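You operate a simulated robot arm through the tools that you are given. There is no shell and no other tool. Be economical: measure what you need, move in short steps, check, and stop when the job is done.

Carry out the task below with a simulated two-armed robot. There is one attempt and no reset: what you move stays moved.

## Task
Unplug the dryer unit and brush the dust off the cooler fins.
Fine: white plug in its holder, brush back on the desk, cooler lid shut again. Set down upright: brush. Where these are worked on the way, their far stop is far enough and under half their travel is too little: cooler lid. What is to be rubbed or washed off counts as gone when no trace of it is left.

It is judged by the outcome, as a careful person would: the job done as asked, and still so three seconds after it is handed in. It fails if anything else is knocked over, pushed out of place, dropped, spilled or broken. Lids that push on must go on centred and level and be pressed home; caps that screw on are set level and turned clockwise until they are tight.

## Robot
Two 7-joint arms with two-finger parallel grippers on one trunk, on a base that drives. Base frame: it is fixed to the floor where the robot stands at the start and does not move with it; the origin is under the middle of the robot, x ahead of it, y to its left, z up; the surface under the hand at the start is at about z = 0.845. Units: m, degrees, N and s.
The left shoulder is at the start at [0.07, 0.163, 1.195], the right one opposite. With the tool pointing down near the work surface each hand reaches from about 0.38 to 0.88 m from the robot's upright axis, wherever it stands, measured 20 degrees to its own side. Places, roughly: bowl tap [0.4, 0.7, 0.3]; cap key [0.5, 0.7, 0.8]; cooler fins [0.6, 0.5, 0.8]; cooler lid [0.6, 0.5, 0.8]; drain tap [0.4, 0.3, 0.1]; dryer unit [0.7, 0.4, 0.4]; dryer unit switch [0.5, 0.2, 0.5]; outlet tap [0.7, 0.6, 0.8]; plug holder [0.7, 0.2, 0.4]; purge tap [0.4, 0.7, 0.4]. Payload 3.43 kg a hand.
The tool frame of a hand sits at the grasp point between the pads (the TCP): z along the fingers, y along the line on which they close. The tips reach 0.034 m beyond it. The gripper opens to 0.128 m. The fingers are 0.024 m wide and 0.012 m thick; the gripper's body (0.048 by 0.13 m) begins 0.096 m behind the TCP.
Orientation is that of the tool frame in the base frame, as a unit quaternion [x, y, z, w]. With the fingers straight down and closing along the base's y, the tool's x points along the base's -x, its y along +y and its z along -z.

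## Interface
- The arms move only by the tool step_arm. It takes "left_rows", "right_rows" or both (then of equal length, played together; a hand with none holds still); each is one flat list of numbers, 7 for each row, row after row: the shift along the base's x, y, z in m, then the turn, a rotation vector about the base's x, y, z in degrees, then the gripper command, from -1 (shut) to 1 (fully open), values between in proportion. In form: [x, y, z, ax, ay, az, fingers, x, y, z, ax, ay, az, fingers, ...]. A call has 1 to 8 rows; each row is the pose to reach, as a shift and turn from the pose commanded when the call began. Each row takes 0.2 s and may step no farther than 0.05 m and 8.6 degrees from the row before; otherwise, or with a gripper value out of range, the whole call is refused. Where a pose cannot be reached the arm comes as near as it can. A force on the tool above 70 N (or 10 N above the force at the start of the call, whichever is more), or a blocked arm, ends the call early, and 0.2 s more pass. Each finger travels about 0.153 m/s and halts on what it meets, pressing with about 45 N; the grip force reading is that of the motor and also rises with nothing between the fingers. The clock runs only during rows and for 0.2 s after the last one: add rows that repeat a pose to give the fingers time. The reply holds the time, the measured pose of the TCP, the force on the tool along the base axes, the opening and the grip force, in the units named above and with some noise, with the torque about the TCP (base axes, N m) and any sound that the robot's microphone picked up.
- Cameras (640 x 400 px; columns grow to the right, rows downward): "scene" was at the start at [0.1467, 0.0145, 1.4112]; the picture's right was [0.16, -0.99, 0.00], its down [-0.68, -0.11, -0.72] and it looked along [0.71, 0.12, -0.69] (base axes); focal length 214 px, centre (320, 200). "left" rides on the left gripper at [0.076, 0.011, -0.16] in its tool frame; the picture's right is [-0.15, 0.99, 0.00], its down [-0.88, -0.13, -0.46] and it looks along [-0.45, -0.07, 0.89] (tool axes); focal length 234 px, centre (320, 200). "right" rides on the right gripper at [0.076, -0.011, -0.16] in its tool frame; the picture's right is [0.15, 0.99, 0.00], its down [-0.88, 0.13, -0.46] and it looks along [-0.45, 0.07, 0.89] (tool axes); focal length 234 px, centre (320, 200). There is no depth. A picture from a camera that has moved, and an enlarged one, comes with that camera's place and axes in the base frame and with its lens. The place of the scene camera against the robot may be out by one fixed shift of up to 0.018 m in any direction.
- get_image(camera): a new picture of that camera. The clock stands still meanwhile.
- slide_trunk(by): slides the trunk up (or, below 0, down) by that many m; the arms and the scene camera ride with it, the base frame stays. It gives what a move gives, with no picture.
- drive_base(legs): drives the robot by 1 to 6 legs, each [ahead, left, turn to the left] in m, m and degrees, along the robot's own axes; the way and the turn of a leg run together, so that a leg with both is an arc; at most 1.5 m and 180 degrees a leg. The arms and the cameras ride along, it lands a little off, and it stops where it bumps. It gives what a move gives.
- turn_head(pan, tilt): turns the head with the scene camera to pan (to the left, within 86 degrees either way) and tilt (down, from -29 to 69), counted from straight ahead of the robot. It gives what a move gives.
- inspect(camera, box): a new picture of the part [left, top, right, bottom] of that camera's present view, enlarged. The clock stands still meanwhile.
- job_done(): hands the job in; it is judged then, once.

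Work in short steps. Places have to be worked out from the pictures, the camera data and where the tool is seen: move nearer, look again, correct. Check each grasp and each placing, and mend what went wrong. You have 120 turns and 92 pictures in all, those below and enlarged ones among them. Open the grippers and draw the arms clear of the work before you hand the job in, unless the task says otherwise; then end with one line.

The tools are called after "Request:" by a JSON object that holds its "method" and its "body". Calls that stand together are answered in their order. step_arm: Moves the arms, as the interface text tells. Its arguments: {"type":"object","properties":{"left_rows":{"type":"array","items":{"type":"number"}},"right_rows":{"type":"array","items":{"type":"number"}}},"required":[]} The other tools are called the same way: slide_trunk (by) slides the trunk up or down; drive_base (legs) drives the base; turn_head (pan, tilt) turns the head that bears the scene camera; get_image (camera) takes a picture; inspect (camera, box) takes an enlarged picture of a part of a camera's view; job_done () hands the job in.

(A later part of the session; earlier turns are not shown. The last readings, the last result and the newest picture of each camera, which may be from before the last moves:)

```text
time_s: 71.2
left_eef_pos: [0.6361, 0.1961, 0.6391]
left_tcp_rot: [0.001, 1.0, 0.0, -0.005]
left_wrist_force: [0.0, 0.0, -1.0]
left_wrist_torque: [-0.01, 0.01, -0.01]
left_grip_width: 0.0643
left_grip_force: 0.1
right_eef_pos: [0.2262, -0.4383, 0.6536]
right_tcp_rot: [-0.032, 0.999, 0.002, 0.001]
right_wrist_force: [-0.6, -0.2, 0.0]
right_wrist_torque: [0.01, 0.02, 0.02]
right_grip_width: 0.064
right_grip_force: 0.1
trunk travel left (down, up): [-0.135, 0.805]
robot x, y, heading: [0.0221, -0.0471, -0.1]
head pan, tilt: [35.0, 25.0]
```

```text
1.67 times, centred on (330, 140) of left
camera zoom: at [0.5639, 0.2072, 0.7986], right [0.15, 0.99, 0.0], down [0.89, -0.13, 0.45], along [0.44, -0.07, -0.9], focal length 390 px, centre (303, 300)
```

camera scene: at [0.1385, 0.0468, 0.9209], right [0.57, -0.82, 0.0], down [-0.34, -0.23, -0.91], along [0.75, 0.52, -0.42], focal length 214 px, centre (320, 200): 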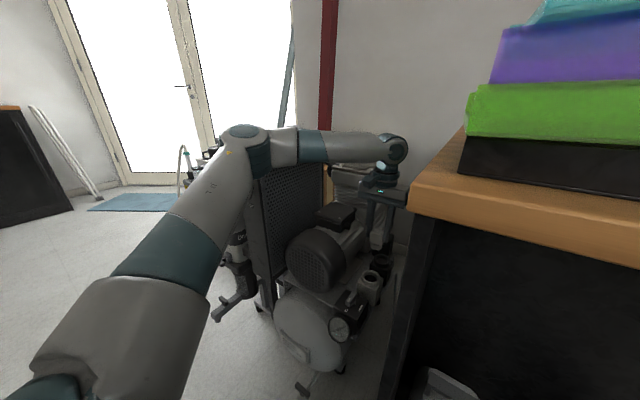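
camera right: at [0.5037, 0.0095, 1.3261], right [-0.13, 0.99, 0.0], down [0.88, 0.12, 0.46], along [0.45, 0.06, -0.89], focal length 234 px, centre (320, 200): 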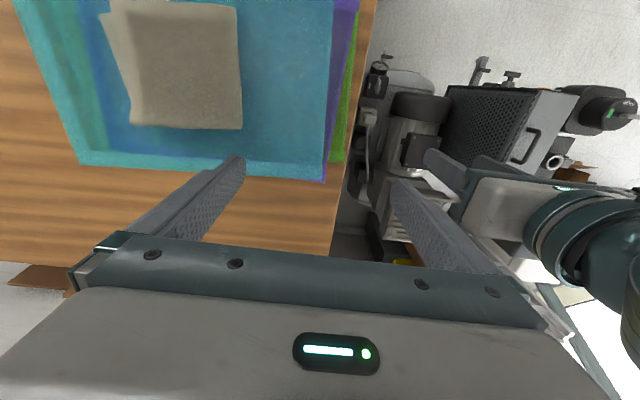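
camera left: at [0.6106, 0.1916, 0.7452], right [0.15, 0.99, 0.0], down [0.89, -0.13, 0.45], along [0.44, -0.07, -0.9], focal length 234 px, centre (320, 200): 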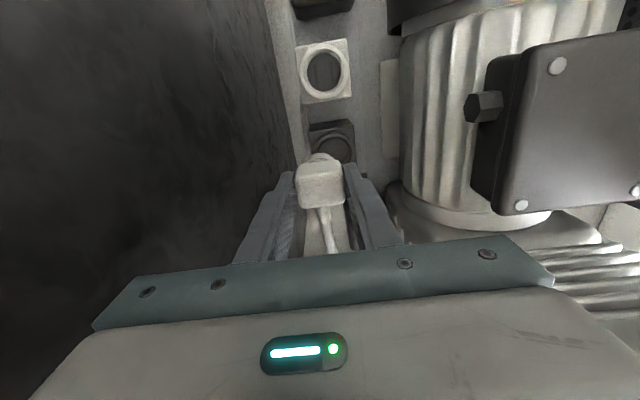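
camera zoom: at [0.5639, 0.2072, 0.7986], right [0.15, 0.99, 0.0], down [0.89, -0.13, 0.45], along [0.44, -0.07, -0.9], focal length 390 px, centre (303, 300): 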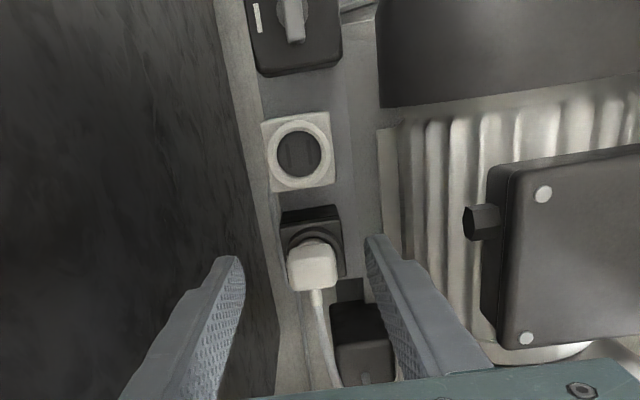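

The plug sits upright in the holder. To be sure it is home, I press its top with closed fingertips.

Request:
{"method": "step_arm", "body": {"left_rows": [0.02, 0, 0, 0, 0, 0, -0.5, 0.047, 0, -0.03, 0, 0, 0, -1, 0.047, 0, -0.07, 0, 0, 0, -1, 0.047, 0, -0.105, 0, 0, 0, -1, 0.047, 0, -0.12, 0, 0, 0, -1, 0.047, 0, -0.13, 0, 0, 0, -1, 0.047, 0, -0.138, 0, 0, 0, -1]}}

```text
time_s: 72.5
left_eef_pos: [0.6854, 0.195, 0.5306]
left_tcp_rot: [-0.001, 1.0, -0.003, 0.007]
left_wrist_force: [-10.1, 0.1, 34.8]
left_wrist_torque: [0.04, 0.59, 0.09]
left_grip_width: 0.0
left_grip_force: 33.4
right_eef_pos: [0.2249, -0.4391, 0.6538]
right_tcp_rot: [-0.032, 0.999, 0.004, 0.001]
right_wrist_force: [-1.2, 0.2, 1.0]
right_wrist_torque: [0.03, 0.01, -0.02]
right_grip_width: 0.0642
right_grip_force: 0.2
trunk travel left (down, up): [-0.135, 0.805]
robot x, y, heading: [0.0219, -0.0461, -0.2]
head pan, tilt: [35.0, 25.0]
stopped in row 6 (left hand): the force on the tool passed its limit at 81 N (the readings are from after the stop); the commanded pose is now the measured one
```

Pressed to 81 N at plug top z≈0.496, firm. I lift off and check once more.

Request:
{"method": "step_arm", "body": {"left_rows": [0, 0, 0.03, 0, 0, 0, -1, -0.02, 0, 0.07, 0, 0, 0, -1, -0.05, 0, 0.1, 0, 0, 0, -0.6, -0.09, 0, 0.11, 0, 0, 0, -0.2, -0.13, 0, 0.11, 0, 0, 0, -0.2]}}

Request:
{"method": "inspect", "body": {"camera": "left", "box": [270, 110, 390, 260]}}

```text
time_s: 73.8
left_eef_pos: [0.558, 0.1949, 0.6342]
left_tcp_rot: [0.001, 1.0, -0.002, 0.002]
left_wrist_force: [1.4, -0.7, 0.1]
left_wrist_torque: [-0.02, 0.01, 0.01]
left_grip_width: 0.0514
left_grip_force: 0.1
right_eef_pos: [0.2277, -0.4382, 0.6528]
right_tcp_rot: [-0.031, 1.0, 0.003, -0.001]
right_wrist_force: [0.0, -1.0, 0.4]
right_wrist_torque: [-0.03, -0.01, -0.02]
right_grip_width: 0.0641
right_grip_force: 0.1
trunk travel left (down, up): [-0.135, 0.805]
robot x, y, heading: [0.02, -0.0454, -0.1]
head pan, tilt: [35.0, 25.0]
```

```text
2.67 times, centred on (330, 185) of left
camera zoom: at [0.4814, 0.2074, 0.7902], right [0.15, 0.99, 0.0], down [0.88, -0.13, 0.46], along [0.45, -0.07, -0.89], focal length 624 px, centre (293, 240)
```

zoom: 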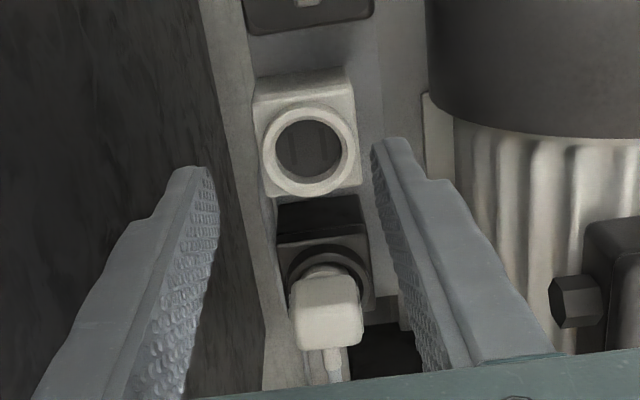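

Plug is seated like it was in its socket. Now the lid: I raise the trunk in two slides and look at the cooler from the scene and left cameras.

Request:
{"method": "slide_trunk", "body": {"by": 0.4}}

Request:
{"method": "slide_trunk", "body": {"by": 0.14}}

Request:
{"method": "step_arm", "body": {"left_rows": [0, 0.045, 0, 0, 0, 0, 0, -0.01, 0.09, 0, 0, 0, 0, 0.5, -0.02, 0.135, 0, 0, 0, 0, 1, -0.03, 0.18, 0, 0, 0, 0, 1, -0.04, 0.225, 0, 0, 0, 0, 1, -0.05, 0.27, 0, 0, 0, 0, 1, -0.06, 0.315, 0, 0, 0, 0, 1]}}

Request:
{"method": "get_image", "body": {"camera": "left"}}

Request:
{"method": "inspect", "body": {"camera": "scene", "box": [150, 150, 390, 400]}}

```text
time_s: 77.6
left_eef_pos: [0.5574, 0.1956, 1.0323]
left_tcp_rot: [0.0, 1.0, -0.002, 0.002]
left_wrist_force: [0.1, 0.3, 0.8]
left_wrist_torque: [0.0, 0.02, -0.03]
left_grip_width: 0.0513
left_grip_force: 0.1
right_eef_pos: [0.2265, -0.4362, 1.0528]
right_tcp_rot: [-0.033, 0.999, 0.001, 0.0]
right_wrist_force: [-0.3, 0.2, -0.4]
right_wrist_torque: [0.02, 0.02, -0.01]
right_grip_width: 0.0641
right_grip_force: 0.1
trunk travel left (down, up): [-0.535, 0.405]
robot x, y, heading: [0.0186, -0.0432, -0.2]
head pan, tilt: [35.0, 25.0]
```

```text
time_s: 79.2
left_eef_pos: [0.5584, 0.1955, 1.1726]
left_tcp_rot: [0.0, 1.0, -0.002, 0.002]
left_wrist_force: [0.6, 0.1, 1.0]
left_wrist_torque: [-0.01, -0.01, 0.0]
left_grip_width: 0.0512
left_grip_force: 0.1
right_eef_pos: [0.2263, -0.4374, 1.1933]
right_tcp_rot: [-0.032, 0.999, 0.003, 0.0]
right_wrist_force: [0.4, -0.6, 0.5]
right_wrist_torque: [-0.01, 0.01, 0.02]
right_grip_width: 0.0641
right_grip_force: 0.0
trunk travel left (down, up): [-0.675, 0.265]
robot x, y, heading: [0.0174, -0.0455, 0.2]
head pan, tilt: [35.0, 25.0]
```

```text
time_s: 80.8
left_eef_pos: [0.4983, 0.5121, 1.1713]
left_tcp_rot: [0.0, 1.0, -0.004, 0.002]
left_wrist_force: [0.0, 0.2, 0.3]
left_wrist_torque: [-0.01, -0.05, 0.0]
left_grip_width: 0.1283
left_grip_force: 0.0
right_eef_pos: [0.2268, -0.4365, 1.1928]
right_tcp_rot: [-0.031, 1.0, 0.002, 0.0]
right_wrist_force: [0.5, 0.9, -0.9]
right_wrist_torque: [-0.04, -0.01, -0.01]
right_grip_width: 0.0641
right_grip_force: 0.0
trunk travel left (down, up): [-0.675, 0.265]
robot x, y, heading: [0.019, -0.0429, -0.1]
head pan, tilt: [35.0, 25.0]
```

```text
36 pictures are left
camera left: at [0.4224, 0.5249, 1.329], right [0.15, 0.99, -0.01], down [0.88, -0.13, 0.46], along [0.45, -0.07, -0.89], focal length 234 px, centre (320, 200)
```

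left: 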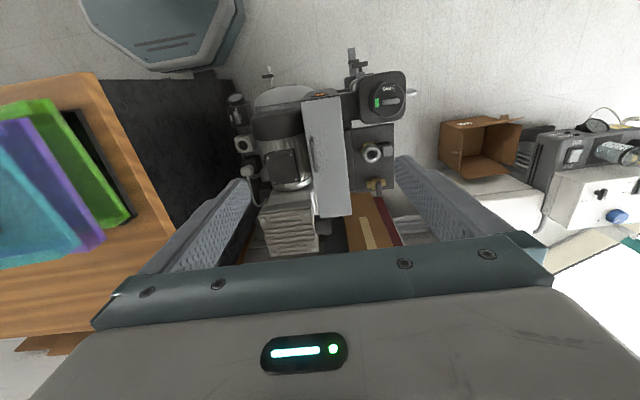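

```text
1.60 times, centred on (270, 275) of scene
camera zoom: at [0.1606, 0.0099, 1.44], right [0.57, -0.82, 0.0], down [-0.35, -0.24, -0.91], along [0.74, 0.52, -0.42], focal length 343 px, centre (400, 80)
```

zoom: 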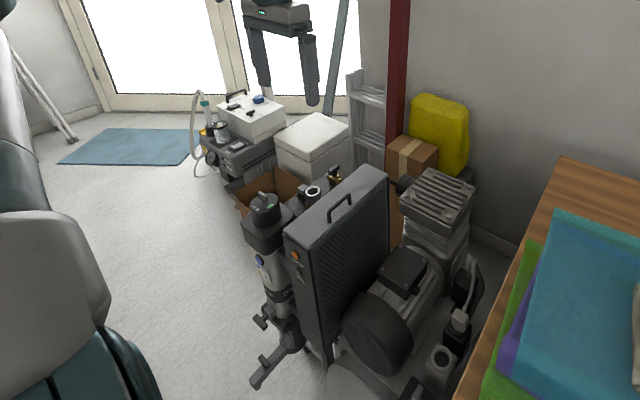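

The lid (x 0.455–0.74, y 0.477–0.56, z≈0.8) has its handle along x near its -y edge at (0.575, 0.485), so it hinges at the +y edge. I bring the left hand above the handle for a close look.

Request:
{"method": "step_arm", "body": {"left_rows": [0.02, -0.005, -0.04, 0, 0, 0, 0.5, 0.04, -0.015, -0.08, 0, 0, 0, 0, 0.06, -0.02, -0.12, 0, 0, 0, 0, 0.076, -0.027, -0.16, 0, 0, 0, 0, 0.076, -0.027, -0.2, 0, 0, 0, 0, 0.076, -0.027, -0.23, 0, 0, 0, 0]}}

Request:
{"method": "get_image", "body": {"camera": "left"}}

```text
time_s: 82.2
left_eef_pos: [0.5753, 0.485, 0.9412]
left_tcp_rot: [0.001, 1.0, -0.002, 0.002]
left_wrist_force: [-0.5, -0.2, 0.6]
left_wrist_torque: [0.0, 0.01, 0.01]
left_grip_width: 0.0637
left_grip_force: 0.1
right_eef_pos: [0.2275, -0.4381, 1.193]
right_tcp_rot: [-0.032, 0.999, 0.002, -0.001]
right_wrist_force: [-0.1, -0.5, 0.1]
right_wrist_torque: [-0.03, -0.01, -0.01]
right_grip_width: 0.0639
right_grip_force: 0.1
trunk travel left (down, up): [-0.675, 0.265]
robot x, y, heading: [0.0225, -0.0475, -0.3]
head pan, tilt: [35.0, 25.0]
```

```text
34 pictures are left
camera left: at [0.4993, 0.4968, 1.0988], right [0.15, 0.99, 0.0], down [0.88, -0.13, 0.46], along [0.45, -0.07, -0.89], focal length 234 px, centre (320, 200)
```

left: 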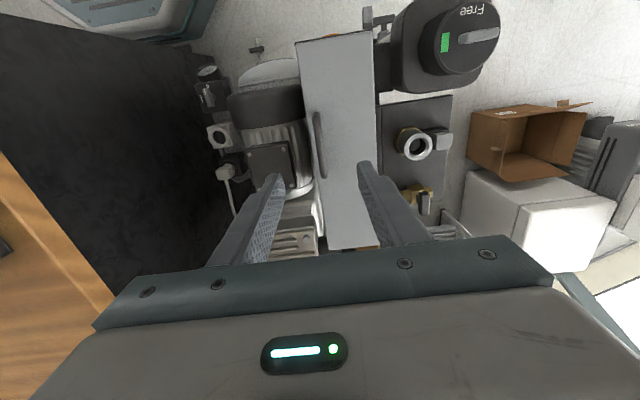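

The handle is centred between the fingers. I narrow to ~4 cm and descend toward it, checking by force.

Request:
{"method": "step_arm", "body": {"left_rows": [-0.005, 0.001, -0.03, 0, 0, 0, -0.35, -0.01, 0.001, -0.06, 0, 0, 0, -0.35, -0.01, 0.001, -0.075, 0, 0, 0, -0.35, -0.01, 0.001, -0.085, 0, 0, 0, -0.35]}}

Request:
{"method": "inspect", "body": {"camera": "left", "box": [220, 60, 460, 250]}}

```text
time_s: 83.2
left_eef_pos: [0.5643, 0.4854, 0.856]
left_tcp_rot: [0.001, 1.0, -0.001, 0.002]
left_wrist_force: [0.2, -0.1, -0.2]
left_wrist_torque: [0.01, 0.02, -0.01]
left_grip_width: 0.0414
left_grip_force: 0.0
right_eef_pos: [0.2278, -0.4368, 1.1919]
right_tcp_rot: [-0.033, 0.999, 0.002, -0.001]
right_wrist_force: [0.5, -0.2, 0.1]
right_wrist_torque: [0.03, 0.0, 0.02]
right_grip_width: 0.0639
right_grip_force: 0.0
trunk travel left (down, up): [-0.675, 0.265]
robot x, y, heading: [0.0225, -0.0425, 0.1]
head pan, tilt: [35.0, 25.0]
```

```text
2.11 times, centred on (340, 155) of left
camera zoom: at [0.4886, 0.4974, 1.014], right [0.15, 0.99, 0.0], down [0.88, -0.13, 0.46], along [0.45, -0.07, -0.89], focal length 493 px, centre (278, 295)
```

zoom: 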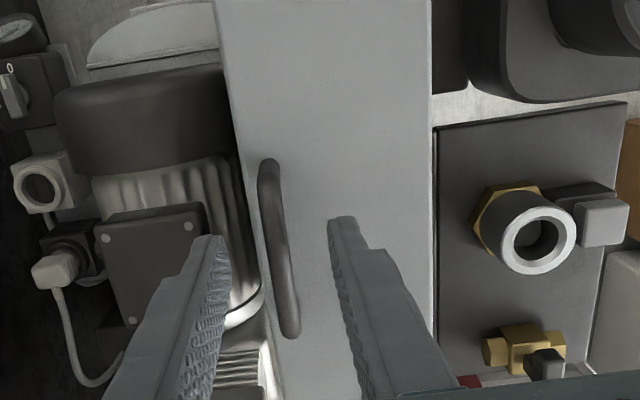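

Handle centred. Lower 2 cm, then close.

Request:
{"method": "step_arm", "body": {"left_rows": [0, 0, -0.008, 0, 0, 0, -0.35, 0, 0, -0.016, 0, 0, 0, -0.35, 0, 0, -0.022, 0, 0, 0, -0.35, 0, 0, -0.022, 0, 0, 0, -1, 0, 0, -0.022, 0, 0, 0, -1, 0, 0, -0.022, 0, 0, 0, -1]}}

```text
time_s: 84.7
left_eef_pos: [0.5636, 0.4843, 0.8342]
left_tcp_rot: [0.001, 1.0, -0.001, 0.001]
left_wrist_force: [-0.2, 2.8, 0.1]
left_wrist_torque: [0.09, -0.02, 0.04]
left_grip_width: 0.0095
left_grip_force: 43.7
right_eef_pos: [0.227, -0.4385, 1.1937]
right_tcp_rot: [-0.033, 0.999, 0.002, 0.0]
right_wrist_force: [-0.1, 0.1, -0.5]
right_wrist_torque: [0.01, 0.0, -0.05]
right_grip_width: 0.0642
right_grip_force: 0.0
trunk travel left (down, up): [-0.675, 0.265]
robot x, y, heading: [0.0182, -0.0439, -0.3]
head pan, tilt: [35.0, 25.0]
```

The bar (≈1 cm) is gripped. I begin the opening arc about the +y edge (hinge taken at y≈0.556, z≈0.80), first 24°.

Request:
{"method": "step_arm", "body": {"left_rows": [0, 0.0025, 0.005, -4, 0, 0, -1, 0, 0.0054, 0.0097, -8, 0, 0, -1, 0, 0.0085, 0.0142, -12, 0, 0, -1, 0, 0.0122, 0.0186, -16, 0, 0, -1, 0, 0.016, 0.0226, -20, 0, 0, -1, 0, 0.02, 0.0264, -24, 0, 0, -1]}}

Request:
{"method": "get_image", "body": {"camera": "left"}}

```text
time_s: 86.0
left_eef_pos: [0.5638, 0.5082, 0.8583]
left_tcp_rot: [0.0, 0.978, -0.21, 0.001]
left_wrist_force: [0.9, 16.3, -17.9]
left_wrist_torque: [0.38, -0.17, 0.11]
left_grip_width: 0.0093
left_grip_force: 43.9
right_eef_pos: [0.2291, -0.4332, 1.1933]
right_tcp_rot: [-0.033, 0.999, 0.0, -0.001]
right_wrist_force: [-0.3, 0.2, 0.7]
right_wrist_torque: [-0.01, -0.02, 0.03]
right_grip_width: 0.0638
right_grip_force: 0.0
trunk travel left (down, up): [-0.675, 0.265]
robot x, y, heading: [0.0198, -0.0453, -0.3]
head pan, tilt: [35.0, 25.0]
```

```text
32 pictures are left
camera left: at [0.4883, 0.5846, 0.997], right [0.15, 0.9, -0.41], down [0.88, 0.07, 0.47], along [0.45, -0.43, -0.78], focal length 234 px, centre (320, 200)
```

left: 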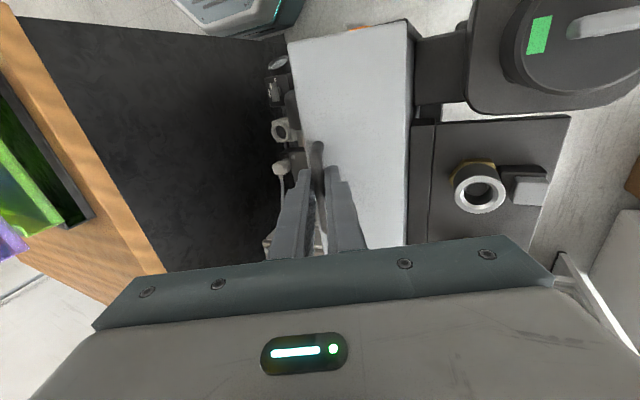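

The lid is rising with the handle. I refine the hinge (≈y 0.551, z 0.782) and continue to 56°.

Request:
{"method": "step_arm", "body": {"left_rows": [0, 0.0123, -0.0011, -4, 0, 0, -1, 0, 0.0178, 0.0012, -8, 0, 0, -1, 0, 0.0234, 0.003, -12, 0, 0, -1, 0, 0.0291, 0.0045, -16, 0, 0, -1, 0, 0.035, 0.0055, -20, 0, 0, -1, 0, 0.0408, 0.0062, -24, 0, 0, -1, 0, 0.0467, 0.0063, -28, 0, 0, -1, 0, 0.0526, 0.0062, -32, 0, 0, -1]}}

```text
time_s: 87.2
left_eef_pos: [0.553, 0.5393, 0.876]
left_tcp_rot: [-0.007, 0.938, -0.347, 0.013]
left_wrist_force: [33.9, 27.7, -46.6]
left_wrist_torque: [1.63, -1.91, 0.39]
left_grip_width: 0.0095
left_grip_force: 43.3
left hand out of reach, approached as far as the arm can: row 3, 4, 5
right_eef_pos: [0.2316, -0.4318, 1.1935]
right_tcp_rot: [-0.031, 1.0, 0.001, -0.003]
right_wrist_force: [-0.8, -1.2, 1.0]
right_wrist_torque: [0.07, -0.06, -0.01]
right_grip_width: 0.0643
right_grip_force: 0.1
trunk travel left (down, up): [-0.675, 0.265]
robot x, y, heading: [0.0214, -0.0416, -0.3]
head pan, tilt: [35.0, 25.0]
stopped in row 5 (left hand): the force on the tool passed its limit at 93 N (the readings are from after the stop); the commanded pose is now the measured one
```

Reach limits the tilt. The round bar can roll in the grip, so I carry on by translating along the arc while easing the hand's tilt back and correcting x.

Request:
{"method": "step_arm", "body": {"left_rows": [0.004, 0.003, 0.0, 2, 0, 0, -0.95, 0.008, 0.009, 0.003, 4, 0, 0, -0.95, 0.01, 0.016, 0.005, 6, 0, 0, -0.95, 0.01, 0.024, 0.006, 8, 0, 0, -0.95, 0.01, 0.032, 0.007, 9, 0, 0, -0.95, 0.01, 0.04, 0.007, 10, 0, 0, -0.95]}}

Request:
{"method": "get_image", "body": {"camera": "left"}}

```text
time_s: 88.6
left_eef_pos: [0.5562, 0.5712, 0.8902]
left_tcp_rot: [-0.003, 0.962, -0.273, 0.009]
left_wrist_force: [-11.0, -2.9, -21.5]
left_wrist_torque: [0.0, 0.71, -0.21]
left_grip_width: 0.0102
left_grip_force: 43.8
right_eef_pos: [0.2287, -0.4361, 1.1931]
right_tcp_rot: [-0.03, 1.0, 0.002, -0.001]
right_wrist_force: [0.4, 0.2, 0.6]
right_wrist_torque: [-0.04, -0.03, -0.03]
right_grip_width: 0.0638
right_grip_force: 0.0
trunk travel left (down, up): [-0.675, 0.265]
robot x, y, heading: [0.0208, -0.0456, -0.2]
head pan, tilt: [35.0, 25.0]
```

```text
31 pictures are left
camera left: at [0.4781, 0.6634, 1.0179], right [0.15, 0.84, -0.52], down [0.87, 0.14, 0.47], along [0.47, -0.52, -0.72], focal length 234 px, centre (320, 200)
```

left: 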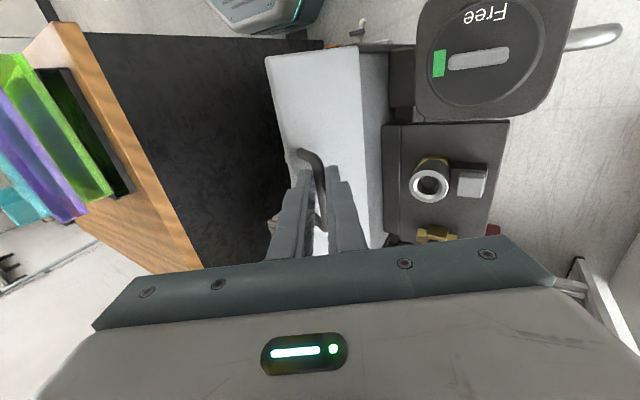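

The lid is well past halfway up. I continue pushing the handle over toward +y and slightly down.

Request:
{"method": "step_arm", "body": {"left_rows": [0.002, 0.008, -0.003, 1, 0, 0, -0.95, 0.004, 0.016, -0.005, 2, 0, 0, -0.95, 0.006, 0.024, -0.008, 3, 0, 0, -0.95, 0.006, 0.032, -0.012, 4, 0, 0, -0.95, 0.006, 0.04, -0.017, 5, 0, 0, -0.95, 0.006, 0.048, -0.023, 6, 0, 0, -0.95]}}

Request:
{"method": "get_image", "body": {"camera": "left"}}

```text
time_s: 90.0
left_eef_pos: [0.5617, 0.6173, 0.8719]
left_tcp_rot: [-0.003, 0.976, -0.217, 0.016]
left_wrist_force: [-2.5, 21.1, 31.8]
left_wrist_torque: [0.11, -0.44, -0.95]
left_grip_width: 0.0098
left_grip_force: 43.9
right_eef_pos: [0.2252, -0.4383, 1.1933]
right_tcp_rot: [-0.03, 1.0, 0.002, 0.0]
right_wrist_force: [0.5, 0.3, 0.4]
right_wrist_torque: [-0.01, -0.01, 0.01]
right_grip_width: 0.0642
right_grip_force: 0.0
trunk travel left (down, up): [-0.675, 0.265]
robot x, y, heading: [0.0232, -0.0442, -0.4]
head pan, tilt: [35.0, 25.0]
```

```text
30 pictures are left
camera left: at [0.4815, 0.6951, 1.0089], right [0.15, 0.9, -0.41], down [0.86, 0.08, 0.49], along [0.48, -0.43, -0.76], focal length 234 px, centre (320, 200)
```

left: 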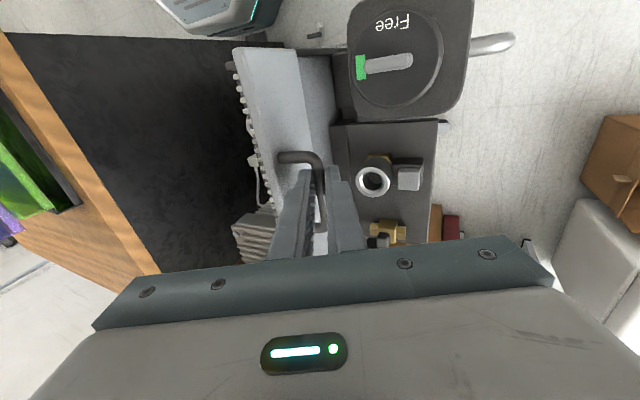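

The fins are exposed and the lid is past vertical (≈110°), with resistance rising as at a stop. I open the fingers, withdraw along the finger axis and see whether it stays.

Request:
{"method": "step_arm", "body": {"left_rows": [0, -0.003, 0.004, 0, 0, 0, -0.9, 0, -0.003, 0.004, 0, 0, 0, -0.5, 0, -0.003, 0.004, 0, 0, 0, -0.3, 0, 0.012, 0.03, 0, 0, 0, -0.3, 0, 0.025, 0.06, 0, 0, 0, -0.3, 0, 0.035, 0.1, 4, 0, 0, -0.3, 0, 0.035, 0.14, 8, 0, 0, -0.3]}}

Request:
{"method": "get_image", "body": {"camera": "left"}}

```text
time_s: 91.6
left_eef_pos: [0.5628, 0.6529, 1.009]
left_tcp_rot: [-0.002, 0.989, -0.15, 0.011]
left_wrist_force: [-0.7, -0.6, -1.0]
left_wrist_torque: [0.03, 0.0, 0.0]
left_grip_width: 0.0448
left_grip_force: 0.0
right_eef_pos: [0.2271, -0.4381, 1.1923]
right_tcp_rot: [-0.032, 0.999, 0.003, 0.0]
right_wrist_force: [0.4, -0.3, 0.6]
right_wrist_torque: [0.0, -0.02, 0.02]
right_grip_width: 0.0642
right_grip_force: 0.0
trunk travel left (down, up): [-0.675, 0.265]
robot x, y, heading: [0.0228, -0.0469, -0.0]
head pan, tilt: [35.0, 25.0]
```

```text
29 pictures are left
camera left: at [0.4842, 0.7103, 1.1555], right [0.15, 0.95, -0.29], down [0.87, 0.02, 0.49], along [0.47, -0.33, -0.82], focal length 234 px, centre (320, 200)
```

left: 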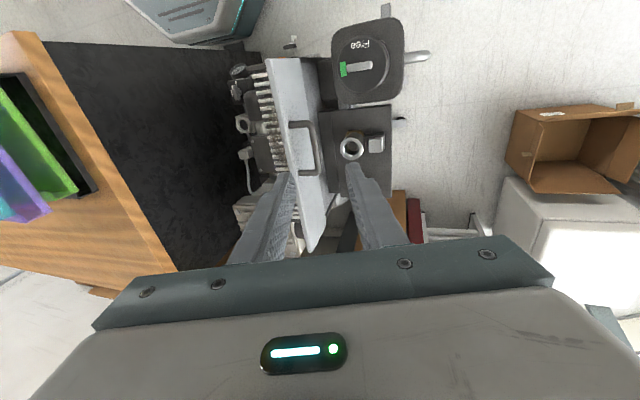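

The lid stays open by itself. Next the brush: raise the left hand, drive right 0.43, and bring the right hand forward over the desk near the brush.

Request:
{"method": "step_arm", "body": {"left_rows": [-0.01, -0.02, 0.04, 0, 0, 0, 0, -0.02, -0.04, 0.08, 0, 0, 0, 0, -0.03, -0.06, 0.12, 0, 0, 0, 0, -0.04, -0.08, 0.15, 8, 0, 0, 0, -0.05, -0.1, 0.17, 16, 0, 0, 0]}}

Request:
{"method": "drive_base", "body": {"legs": [[0, -0.43, 0]]}}

Request:
{"method": "step_arm", "body": {"right_rows": [0.045, 0, 0, 0, 0, 0, 0.5, 0.09, 0, 0, 0, 0, 0, 0.5, 0.135, 0, 0, 0, 0, 0, 0.5, 0.18, 0, 0, 0, 0, -2, 0.5, 0.225, 0, 0, 0, 0, -3.7, 0.5, 0.27, 0, 0, 0, 0, -3.7, 0.5, 0.31, 0, 0, 0, 0, -3.7, 0.5, 0.34, 0, -0.03, 0, 0, -3.7, 0.5]}}

Request:
{"method": "get_image", "body": {"camera": "right"}}

```text
time_s: 92.8
left_eef_pos: [0.5125, 0.5514, 1.18]
left_tcp_rot: [0.0, 1.0, -0.011, 0.01]
left_wrist_force: [-0.6, 0.8, 0.6]
left_wrist_torque: [0.02, -0.03, -0.04]
left_grip_width: 0.0641
left_grip_force: 0.0
right_eef_pos: [0.227, -0.4393, 1.1916]
right_tcp_rot: [-0.031, 1.0, 0.004, 0.001]
right_wrist_force: [-0.2, -0.5, 0.2]
right_wrist_torque: [0.02, -0.02, -0.01]
right_grip_width: 0.0639
right_grip_force: 0.0
trunk travel left (down, up): [-0.675, 0.265]
robot x, y, heading: [0.0226, -0.0444, -0.4]
head pan, tilt: [35.0, 25.0]
```

```text
time_s: 95.5
left_eef_pos: [0.5103, 0.1217, 1.179]
left_tcp_rot: [-0.001, 1.0, -0.012, 0.011]
left_wrist_force: [0.3, -0.1, 0.7]
left_wrist_torque: [-0.02, 0.01, 0.02]
left_grip_width: 0.0639
left_grip_force: 0.2
right_eef_pos: [0.2282, -0.8699, 1.1925]
right_tcp_rot: [-0.031, 1.0, 0.003, 0.0]
right_wrist_force: [-0.1, -0.2, 0.8]
right_wrist_torque: [-0.02, -0.02, -0.01]
right_grip_width: 0.0643
right_grip_force: 0.0
trunk travel left (down, up): [-0.675, 0.265]
robot x, y, heading: [0.0183, -0.4772, 0.2]
head pan, tilt: [35.0, 25.0]
```

```text
time_s: 97.3
left_eef_pos: [0.5119, 0.1217, 1.1777]
left_tcp_rot: [0.0, 1.0, -0.011, 0.011]
left_wrist_force: [0.9, 0.6, 0.6]
left_wrist_torque: [-0.01, 0.01, 0.0]
left_grip_width: 0.0641
left_grip_force: 0.0
right_eef_pos: [0.5702, -0.8714, 1.1622]
right_tcp_rot: [0.0, 1.0, 0.002, -0.002]
right_wrist_force: [0.7, -0.5, 0.5]
right_wrist_torque: [0.03, 0.07, -0.04]
right_grip_width: 0.0959
right_grip_force: 0.0
trunk travel left (down, up): [-0.675, 0.265]
robot x, y, heading: [0.0216, -0.4804, -0.0]
head pan, tilt: [35.0, 25.0]
```

```text
28 pictures are left
camera right: at [0.4961, -0.883, 1.3214], right [-0.15, 0.99, 0.01], down [0.88, 0.13, 0.45], along [0.45, 0.07, -0.89], focal length 234 px, centre (320, 200)
```

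right: 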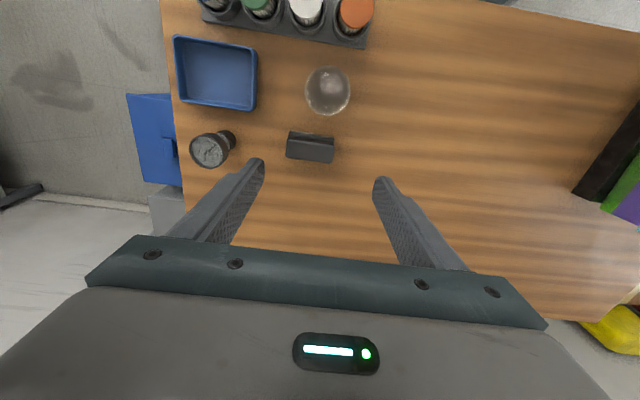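

Brush block at about (0.61, -0.884), long axis along y (≈9 cm), ≈4 cm across x. I'll grip it across x, so I turn the right hand by -90° about z above it.

Request:
{"method": "step_arm", "body": {"right_rows": [0.005, 0, 0, 0, 0, -8.5, 0.2, 0.01, -0.002, 0, 0, 0, -17, 0.1, 0.015, -0.004, 0, 0, 0, -25.5, 0, 0.02, -0.006, -0.01, 0, 0, -34, 0, 0.025, -0.008, -0.02, 0, 0, -42.5, 0, 0.03, -0.01, -0.03, 0, 0, -51, 0, 0.035, -0.011, -0.04, 0, 0, -59.5, 0, 0.04, -0.012, -0.05, 0, 0, -68, 0]}}

Request:
{"method": "step_arm", "body": {"right_rows": [0, 0, -0.02, 0, 0, -8, 0, 0, 0, -0.05, 0, 0, -16, 0, 0, 0, -0.08, 0, 0, -22, 0, 0, 0, -0.1, 0, 0, -22, 0]}}

Request:
{"method": "get_image", "body": {"camera": "right"}}

```text
time_s: 99.1
left_eef_pos: [0.5099, 0.122, 1.1782]
left_tcp_rot: [-0.001, 1.0, -0.012, 0.011]
left_wrist_force: [-0.4, -0.7, 0.8]
left_wrist_torque: [0.01, 0.02, 0.01]
left_grip_width: 0.0639
left_grip_force: 0.2
right_eef_pos: [0.6089, -0.8827, 1.1128]
right_tcp_rot: [0.561, 0.828, 0.002, 0.001]
right_wrist_force: [-0.2, 0.0, 0.1]
right_wrist_torque: [0.01, 0.01, -0.01]
right_grip_width: 0.0641
right_grip_force: 0.1
trunk travel left (down, up): [-0.675, 0.265]
robot x, y, heading: [0.0231, -0.4777, -0.1]
head pan, tilt: [35.0, 25.0]
```

```text
time_s: 100.1
left_eef_pos: [0.5111, 0.1212, 1.1782]
left_tcp_rot: [0.0, 1.0, -0.011, 0.011]
left_wrist_force: [-0.3, 0.7, -0.1]
left_wrist_torque: [0.03, 0.0, 0.0]
left_grip_width: 0.064
left_grip_force: 0.0
right_eef_pos: [0.6089, -0.8827, 1.0122]
right_tcp_rot: [0.708, 0.707, 0.002, 0.001]
right_wrist_force: [0.9, 1.5, -0.5]
right_wrist_torque: [0.0, 0.0, 0.0]
right_grip_width: 0.0642
right_grip_force: 0.0
trunk travel left (down, up): [-0.675, 0.265]
robot x, y, heading: [0.0218, -0.4803, 0.1]
head pan, tilt: [35.0, 25.0]
```

```text
27 pictures are left
camera right: at [0.5966, -0.8066, 1.1714], right [0.99, 0.15, 0.01], down [0.13, -0.88, 0.46], along [0.07, -0.45, -0.89], focal length 234 px, centre (320, 200)
```

right: 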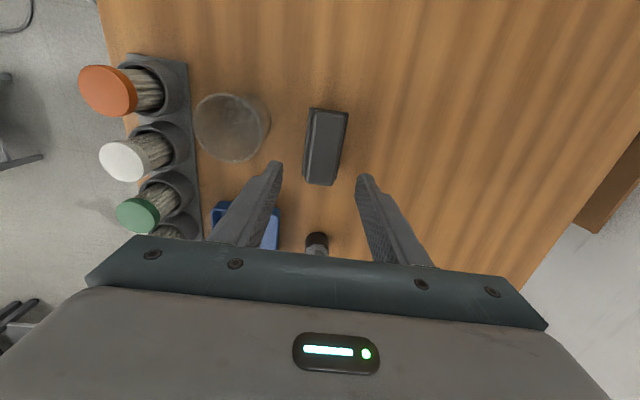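

The hand turned fine; brush centre at (0.615, -0.884), top z≈0.88. I descend with fingers straddling it, to tips at z≈0.865, and close.

Request:
{"method": "step_arm", "body": {"right_rows": [0.006, -0.001, -0.04, 0, 0, 0, 0, 0.006, -0.001, -0.08, 0, 0, 0, 0, 0.006, -0.001, -0.1, 0, 0, 0, 0, 0.006, -0.001, -0.113, 0, 0, 0, 0, 0.006, -0.001, -0.113, 0, 0, 0, -0.5, 0.006, -0.001, -0.113, 0, 0, 0, -1, 0.006, -0.001, -0.113, 0, 0, 0, -1]}}

Request:
{"method": "get_image", "body": {"camera": "right"}}

```text
time_s: 101.7
left_eef_pos: [0.5098, 0.1229, 1.1798]
left_tcp_rot: [-0.001, 1.0, -0.012, 0.011]
left_wrist_force: [0.7, 0.9, 0.6]
left_wrist_torque: [0.02, -0.03, -0.02]
left_grip_width: 0.0641
left_grip_force: 0.1
right_eef_pos: [0.6145, -0.8835, 0.8995]
right_tcp_rot: [0.707, 0.707, 0.002, 0.002]
right_wrist_force: [0.3, -0.1, 0.2]
right_wrist_torque: [0.05, 0.02, -0.03]
right_grip_width: 0.0487
right_grip_force: 44.6
trunk travel left (down, up): [-0.675, 0.265]
robot x, y, heading: [0.0216, -0.4783, -0.0]
head pan, tilt: [35.0, 25.0]
```

```text
26 pictures are left
camera right: at [0.6023, -0.8079, 1.0579], right [0.99, 0.15, 0.01], down [0.13, -0.88, 0.46], along [0.07, -0.45, -0.89], focal length 234 px, centre (320, 200)
```

right: 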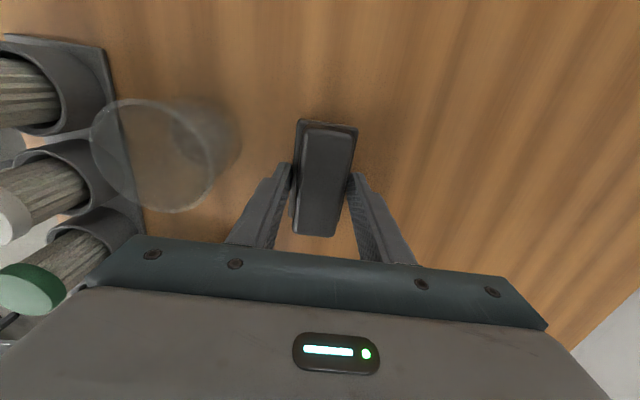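

The brush is gripped at its base plate (4.9 cm); bristle tips are 5.5 cm below the TCP. I lift it high, then back off and drive left past the desk to the cooler.

Request:
{"method": "step_arm", "body": {"right_rows": [0, 0, 0.04, 0, 0, 0, -1, 0, 0, 0.09, 0, 0, 0, -1, 0, 0, 0.14, 0, 0, 0, -1, 0, 0, 0.19, 0, 0, 0, -1, 0, 0, 0.24, 0, 0, 0, -1, 0, 0, 0.29, 0, 0, 0, -1, 0, 0, 0.32, 0, 0, 0, -1]}}

Request:
{"method": "drive_base", "body": {"legs": [[-0.12, 0, 0], [0, 0.7, 0]]}}

Request:
{"method": "get_image", "body": {"camera": "scene"}}

```text
time_s: 103.3
left_eef_pos: [0.5103, 0.1226, 1.1793]
left_tcp_rot: [-0.001, 1.0, -0.012, 0.011]
left_wrist_force: [0.2, 0.1, 0.1]
left_wrist_torque: [0.0, -0.02, 0.03]
left_grip_width: 0.0639
left_grip_force: 0.0
right_eef_pos: [0.6135, -0.8833, 1.2199]
right_tcp_rot: [0.707, 0.707, 0.002, 0.002]
right_wrist_force: [0.3, 0.4, -1.3]
right_wrist_torque: [-0.02, -0.04, 0.0]
right_grip_width: 0.049
right_grip_force: 45.0
trunk travel left (down, up): [-0.675, 0.265]
robot x, y, heading: [0.0225, -0.4804, -0.2]
head pan, tilt: [35.0, 25.0]
```

```text
time_s: 108.0
left_eef_pos: [0.4003, 0.8203, 1.1793]
left_tcp_rot: [0.003, 1.0, -0.012, 0.011]
left_wrist_force: [-0.4, -0.2, -0.3]
left_wrist_torque: [0.02, -0.05, 0.02]
left_grip_width: 0.0638
left_grip_force: 0.1
right_eef_pos: [0.4938, -0.1852, 1.2192]
right_tcp_rot: [0.71, 0.704, 0.001, 0.002]
right_wrist_force: [-0.5, 0.2, -1.2]
right_wrist_torque: [0.01, -0.04, -0.01]
right_grip_width: 0.0488
right_grip_force: 45.1
trunk travel left (down, up): [-0.675, 0.265]
robot x, y, heading: [-0.0928, 0.2251, -0.8]
head pan, tilt: [35.0, 25.0]
```

```text
25 pictures are left
camera scene: at [0.0458, 0.2776, 1.44], right [0.57, -0.82, 0.0], down [-0.35, -0.24, -0.91], along [0.75, 0.51, -0.42], focal length 214 px, centre (320, 200)
```

scene: 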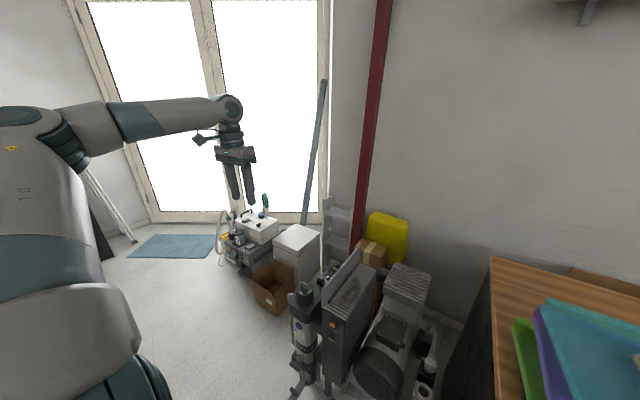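

The way is free. I drive on 0.68 m left.

Request:
{"method": "drive_base", "body": {"legs": [[0, 0.66, 0.8]]}}

Request:
{"method": "turn_head", "body": {"pan": -28, "tilt": 42}}

Request:
{"method": "get_image", "body": {"camera": "scene"}}

Request:
{"method": "get_image", "body": {"camera": "right"}}

```text
time_s: 111.6
left_eef_pos: [0.3901, 1.4862, 1.1786]
left_tcp_rot: [-0.004, 1.0, -0.012, 0.011]
left_wrist_force: [0.3, -0.5, -0.4]
left_wrist_torque: [-0.01, -0.02, 0.0]
left_grip_width: 0.0639
left_grip_force: 0.0
right_eef_pos: [0.5021, 0.4819, 1.2191]
right_tcp_rot: [0.704, 0.711, 0.002, 0.001]
right_wrist_force: [0.7, 0.0, -0.6]
right_wrist_torque: [0.04, 0.01, 0.0]
right_grip_width: 0.0487
right_grip_force: 45.0
trunk travel left (down, up): [-0.675, 0.265]
robot x, y, heading: [-0.0939, 0.8811, 0.4]
head pan, tilt: [35.0, 25.0]
```

```text
time_s: 112.9
left_eef_pos: [0.3902, 1.4878, 1.1797]
left_tcp_rot: [-0.004, 1.0, -0.012, 0.011]
left_wrist_force: [0.6, 0.8, 1.5]
left_wrist_torque: [-0.04, -0.01, 0.02]
left_grip_width: 0.064
left_grip_force: 0.0
right_eef_pos: [0.5014, 0.4813, 1.2188]
right_tcp_rot: [0.704, 0.71, 0.002, 0.002]
right_wrist_force: [0.1, -0.6, -0.6]
right_wrist_torque: [0.02, 0.0, -0.02]
right_grip_width: 0.049
right_grip_force: 44.7
trunk travel left (down, up): [-0.675, 0.265]
robot x, y, heading: [-0.0941, 0.8853, 0.5]
head pan, tilt: [-28.0, 42.0]
```

```text
24 pictures are left
camera scene: at [0.045, 0.8465, 1.4137], right [-0.46, -0.89, 0.0], down [-0.59, 0.31, -0.74], along [0.66, -0.34, -0.67], focal length 214 px, centre (320, 200)
```

scene: 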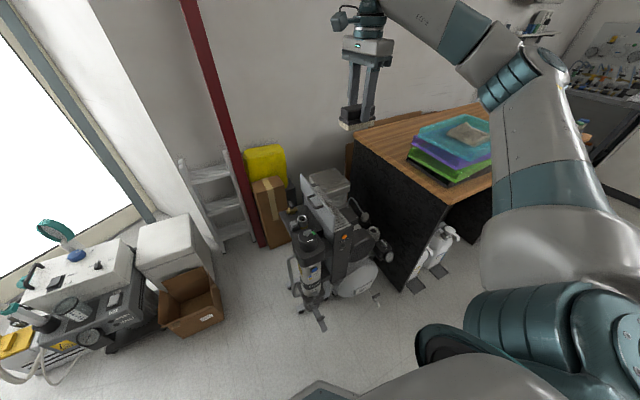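

```text
23 pictures are left
camera right: at [0.4899, 0.5575, 1.3788], right [0.99, 0.15, 0.0], down [0.13, -0.88, 0.46], along [0.07, -0.45, -0.89], focal length 234 px, centre (320, 200)
```

right: 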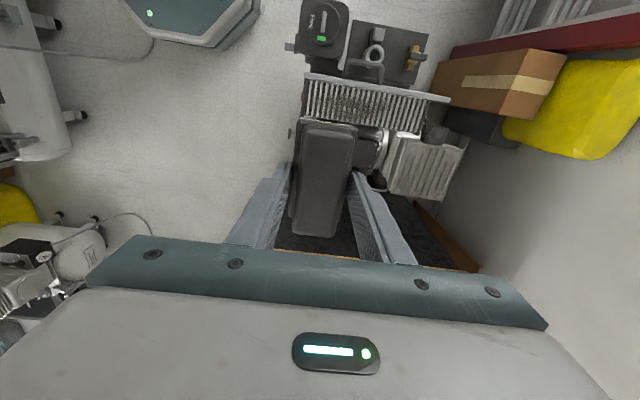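

Fins visible with dust on them. Zoom to locate the dust and fin area.

Request:
{"method": "inspect", "body": {"camera": "right", "box": [280, 40, 480, 165]}}

```text
3.20 times, centred on (380, 102) of right
camera zoom: at [0.4899, 0.5575, 1.3788], right [0.99, 0.15, 0.0], down [0.13, -0.88, 0.46], along [0.07, -0.45, -0.89], focal length 749 px, centre (128, 512)
```

zoom: 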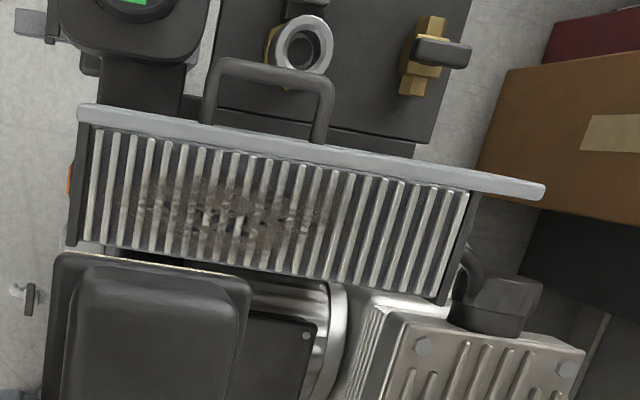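

The dust patch spans x≈0.50–0.66, y≈0.485–0.545 on fins at z≈0.79. With the brush's long side along y I'll stroke in x. First, go down to just above the near end of the patch.

Request:
{"method": "step_arm", "body": {"right_rows": [0, 0.01, -0.045, 0, 0, 0, -1, -0.005, 0.02, -0.09, 0, 0, 0, -1, -0.01, 0.027, -0.135, 0, 0, 0, -1, -0.012, 0.027, -0.18, 0, 0, 0, -1, -0.012, 0.027, -0.225, 0, 0, 0, -1, -0.012, 0.027, -0.27, 0, 0, 0, -1, -0.012, 0.027, -0.31, 0, 0, 0, -1, -0.012, 0.027, -0.335, 0, 0, 0, -1]}}

Request:
{"method": "get_image", "body": {"camera": "right"}}

```text
time_s: 114.7
left_eef_pos: [0.3919, 1.4877, 1.1798]
left_tcp_rot: [-0.004, 1.0, -0.012, 0.012]
left_wrist_force: [-1.1, 0.8, -0.3]
left_wrist_torque: [0.02, 0.0, -0.03]
left_grip_width: 0.0642
left_grip_force: 0.0
right_eef_pos: [0.4897, 0.5104, 0.885]
right_tcp_rot: [0.704, 0.71, 0.002, 0.002]
right_wrist_force: [-0.8, 0.2, -1.0]
right_wrist_torque: [-0.04, 0.02, -0.02]
right_grip_width: 0.0489
right_grip_force: 44.2
trunk travel left (down, up): [-0.675, 0.265]
robot x, y, heading: [-0.0931, 0.8832, 0.2]
head pan, tilt: [-28.0, 42.0]
```

```text
21 pictures are left
camera right: at [0.4787, 0.5851, 1.0439], right [0.99, 0.15, 0.0], down [0.13, -0.88, 0.46], along [0.07, -0.45, -0.89], focal length 234 px, centre (320, 200)
```

right: 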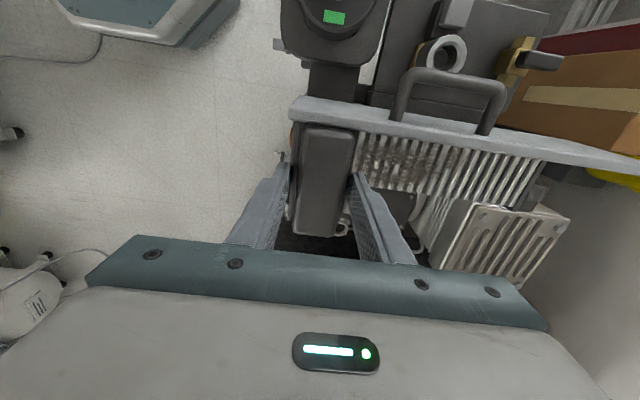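

Brush is over the near end, just clear of the lid. I lower it slowly to bristle contact (expected TCP ≈0.845).

Request:
{"method": "step_arm", "body": {"right_rows": [0, -0.004, -0.015, 0, 0, 0, -1, 0, -0.004, -0.025, 0, 0, 0, -1, 0, -0.004, -0.033, 0, 0, 0, -1, 0, -0.004, -0.04, 0, 0, 0, -1, 0, -0.004, -0.044, 0, 0, 0, -1]}}

```text
time_s: 115.9
left_eef_pos: [0.3909, 1.4876, 1.1796]
left_tcp_rot: [-0.005, 1.0, -0.012, 0.011]
left_wrist_force: [0.1, -0.6, -0.3]
left_wrist_torque: [0.02, -0.03, 0.04]
left_grip_width: 0.0641
left_grip_force: 0.1
right_eef_pos: [0.49, 0.5054, 0.8407]
right_tcp_rot: [0.704, 0.71, 0.002, 0.003]
right_wrist_force: [0.1, 0.1, -0.8]
right_wrist_torque: [0.01, -0.03, 0.0]
right_grip_width: 0.0489
right_grip_force: 45.2
trunk travel left (down, up): [-0.675, 0.265]
robot x, y, heading: [-0.0955, 0.8836, 0.0]
head pan, tilt: [-28.0, 42.0]
```

No contact yet at 0.8407; continue down slowly.

Request:
{"method": "step_arm", "body": {"right_rows": [0, 0, -0.004, 0, 0, 0, -1, 0, 0, -0.008, 0, 0, 0, -1, 0, 0, -0.012, 0, 0, 0, -1]}}

```text
time_s: 116.7
left_eef_pos: [0.3889, 1.4889, 1.1802]
left_tcp_rot: [-0.004, 1.0, -0.012, 0.013]
left_wrist_force: [0.3, 0.9, -0.1]
left_wrist_torque: [0.0, 0.03, 0.02]
left_grip_width: 0.0642
left_grip_force: 0.1
right_eef_pos: [0.4903, 0.5051, 0.832]
right_tcp_rot: [0.705, 0.709, 0.003, 0.003]
right_wrist_force: [0.2, -2.2, 17.5]
right_wrist_torque: [0.12, 0.4, 0.05]
right_grip_width: 0.049
right_grip_force: 45.1
trunk travel left (down, up): [-0.675, 0.265]
robot x, y, heading: [-0.0916, 0.8823, -0.0]
head pan, tilt: [-28.0, 42.0]
```

Contact with ~17 N. I stroke forward along x across the patch.

Request:
{"method": "step_arm", "body": {"right_rows": [0.025, 0, 0.001, 0, 0, 0, -1, 0.05, 0, 0.001, 0, 0, 0, -1, 0.075, 0, 0.001, 0, 0, 0, -1, 0.1, 0, 0.001, 0, 0, 0, -1, 0.125, 0, 0.001, 0, 0, 0, -1, 0.15, 0, 0.001, 0, 0, 0, -1, 0.175, 0, 0.001, 0, 0, 0, -1, 0.195, 0, 0.001, 0, 0, 0, -1]}}

Request:
{"method": "get_image", "body": {"camera": "right"}}

```text
time_s: 118.5
left_eef_pos: [0.3894, 1.4897, 1.1789]
left_tcp_rot: [-0.005, 1.0, -0.014, 0.012]
left_wrist_force: [-0.4, 0.1, -0.6]
left_wrist_torque: [0.0, 0.02, 0.04]
left_grip_width: 0.0641
left_grip_force: 0.1
right_eef_pos: [0.6838, 0.5048, 0.831]
right_tcp_rot: [0.705, 0.71, 0.002, 0.004]
right_wrist_force: [-4.8, 2.3, 15.0]
right_wrist_torque: [0.25, 0.17, -0.02]
right_grip_width: 0.0494
right_grip_force: 45.2
trunk travel left (down, up): [-0.675, 0.265]
robot x, y, heading: [-0.0955, 0.8821, 0.3]
head pan, tilt: [-28.0, 42.0]
```

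```text
20 pictures are left
camera right: at [0.6713, 0.5813, 0.9909], right [0.99, 0.15, 0.01], down [0.13, -0.88, 0.46], along [0.08, -0.45, -0.89], focal length 234 px, centre (320, 200)
```

right: 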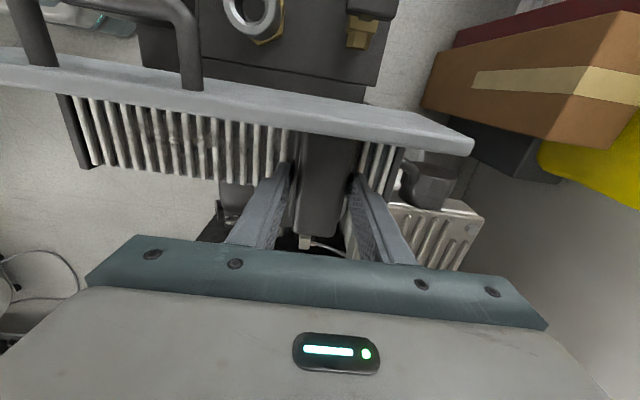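

Most dust came off; faint traces remain. More back-and-forth strokes, with small y offsets.

Request:
{"method": "step_arm", "body": {"right_rows": [-0.048, 0.004, 0, 0, 0, 0, -1, -0.096, 0.004, 0, 0, 0, 0, -1, -0.144, 0.004, 0, 0, 0, 0, -1, -0.19, 0.004, 0, 0, 0, 0, -1, -0.144, -0.006, 0, 0, 0, 0, -1, -0.096, -0.006, 0, 0, 0, 0, -1, -0.048, -0.006, 0, 0, 0, 0, -1, 0, -0.006, 0, 0, 0, 0, -1]}}

Request:
{"method": "step_arm", "body": {"right_rows": [-0.048, 0.01, 0, 0, 0, 0, -1, -0.096, 0.01, 0, 0, 0, 0, -1, -0.144, 0.01, 0, 0, 0, 0, -1, -0.19, 0.01, 0, 0, 0, 0, -1, -0.144, 0.006, 0, 0, 0, 0, -1, -0.096, 0.006, 0, 0, 0, 0, -1, -0.048, 0.006, 0, 0, 0, 0, -1, 0.01, 0.006, 0, 0, 0, 0, -1]}}

Request:
{"method": "inspect", "body": {"camera": "right", "box": [40, 60, 300, 210]}}

```text
time_s: 120.3
left_eef_pos: [0.3908, 1.4895, 1.1775]
left_tcp_rot: [-0.004, 1.0, -0.012, 0.012]
left_wrist_force: [0.8, 0.8, 0.4]
left_wrist_torque: [-0.01, 0.03, 0.02]
left_grip_width: 0.0639
left_grip_force: 0.1
right_eef_pos: [0.6859, 0.5006, 0.8308]
right_tcp_rot: [0.703, 0.711, 0.003, 0.003]
right_wrist_force: [-0.8, 2.5, 10.1]
right_wrist_torque: [0.29, 0.22, -0.03]
right_grip_width: 0.0491
right_grip_force: 45.3
trunk travel left (down, up): [-0.675, 0.265]
robot x, y, heading: [-0.092, 0.8849, 0.2]
head pan, tilt: [-28.0, 42.0]
```

```text
refused: row 8 steps farther than a row can; nothing moved
```

```text
2.46 times, centred on (170, 135) of right
camera zoom: at [0.6727, 0.5764, 0.9909], right [0.99, 0.16, 0.01], down [0.14, -0.88, 0.46], along [0.08, -0.45, -0.89], focal length 576 px, centre (689, 360)
```

zoom: 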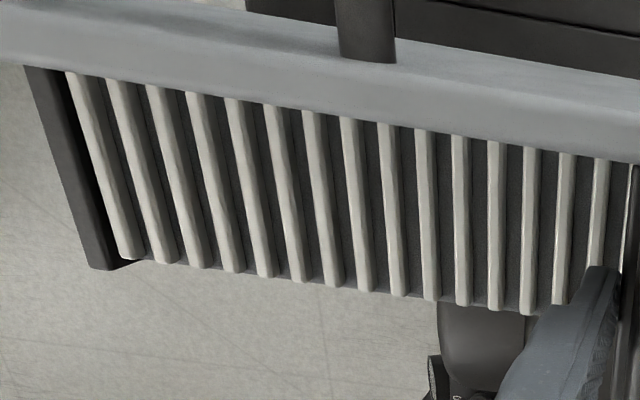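

The fins look clean now. One more full pass each way for safety, then lift and view all.

Request:
{"method": "step_arm", "body": {"right_rows": [-0.048, 0.009, 0, 0, 0, 0, -1, -0.096, 0.009, 0, 0, 0, 0, -1, -0.144, 0.009, 0, 0, 0, 0, -1, -0.19, 0.009, 0, 0, 0, 0, -1, -0.144, 0.004, 0, 0, 0, 0, -1, -0.096, 0.0, 0, 0, 0, 0, -1, -0.048, 0.0, 0, 0, 0, 0, -1, 0, 0, 0, 0, 0, 0, -1]}}

Request:
{"method": "step_arm", "body": {"right_rows": [0, 0, 0.04, 0, 0, 0, -1, -0.02, -0.01, 0.08, 0, 0, 0, -1, -0.04, -0.02, 0.12, 0, 0, 0, -1, -0.06, -0.02, 0.165, 0, 0, 0, -1, -0.08, -0.02, 0.21, 0, 0, 0, -1, -0.1, -0.02, 0.255, 0, 0, 0, -1, -0.12, -0.02, 0.3, 0, 0, 0, -1, -0.15, -0.02, 0.34, 0, 0, 0, -1]}}

Request:
{"method": "inspect", "body": {"camera": "right", "box": [280, 40, 480, 165]}}

```text
time_s: 122.1
left_eef_pos: [0.3904, 1.4907, 1.1781]
left_tcp_rot: [-0.004, 1.0, -0.014, 0.012]
left_wrist_force: [0.1, 1.0, 0.7]
left_wrist_torque: [-0.04, 0.03, -0.03]
left_grip_width: 0.064
left_grip_force: 0.0
right_eef_pos: [0.6848, 0.5018, 0.8311]
right_tcp_rot: [0.703, 0.711, 0.001, 0.003]
right_wrist_force: [-4.4, 2.3, 17.7]
right_wrist_torque: [0.28, 0.34, 0.03]
right_grip_width: 0.0491
right_grip_force: 44.7
trunk travel left (down, up): [-0.675, 0.265]
robot x, y, heading: [-0.0941, 0.8842, 0.5]
head pan, tilt: [-28.0, 42.0]
```

```text
time_s: 123.9
left_eef_pos: [0.3892, 1.4875, 1.1792]
left_tcp_rot: [-0.005, 1.0, -0.013, 0.013]
left_wrist_force: [-1.3, 0.4, 0.2]
left_wrist_torque: [0.0, -0.05, -0.01]
left_grip_width: 0.0637
left_grip_force: 0.1
right_eef_pos: [0.5331, 0.4798, 1.1695]
right_tcp_rot: [0.705, 0.71, 0.002, 0.004]
right_wrist_force: [0.2, 0.4, -1.0]
right_wrist_torque: [0.01, 0.0, -0.01]
right_grip_width: 0.0486
right_grip_force: 45.1
trunk travel left (down, up): [-0.675, 0.265]
robot x, y, heading: [-0.0967, 0.8829, 0.6]
head pan, tilt: [-28.0, 42.0]
```

```text
3.20 times, centred on (380, 102) of right
camera zoom: at [0.5205, 0.5547, 1.3293], right [0.99, 0.15, 0.01], down [0.13, -0.88, 0.46], along [0.08, -0.45, -0.89], focal length 749 px, centre (128, 512)
```

zoom: 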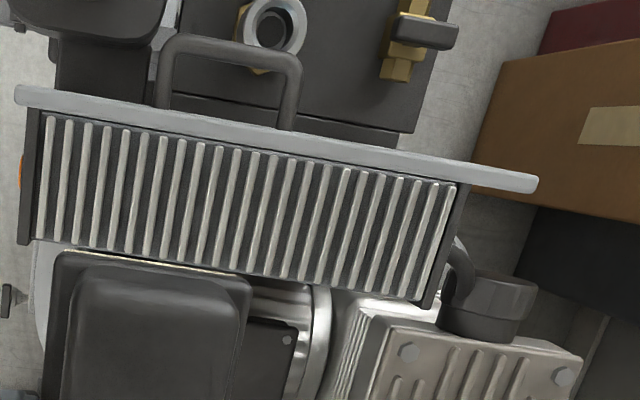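

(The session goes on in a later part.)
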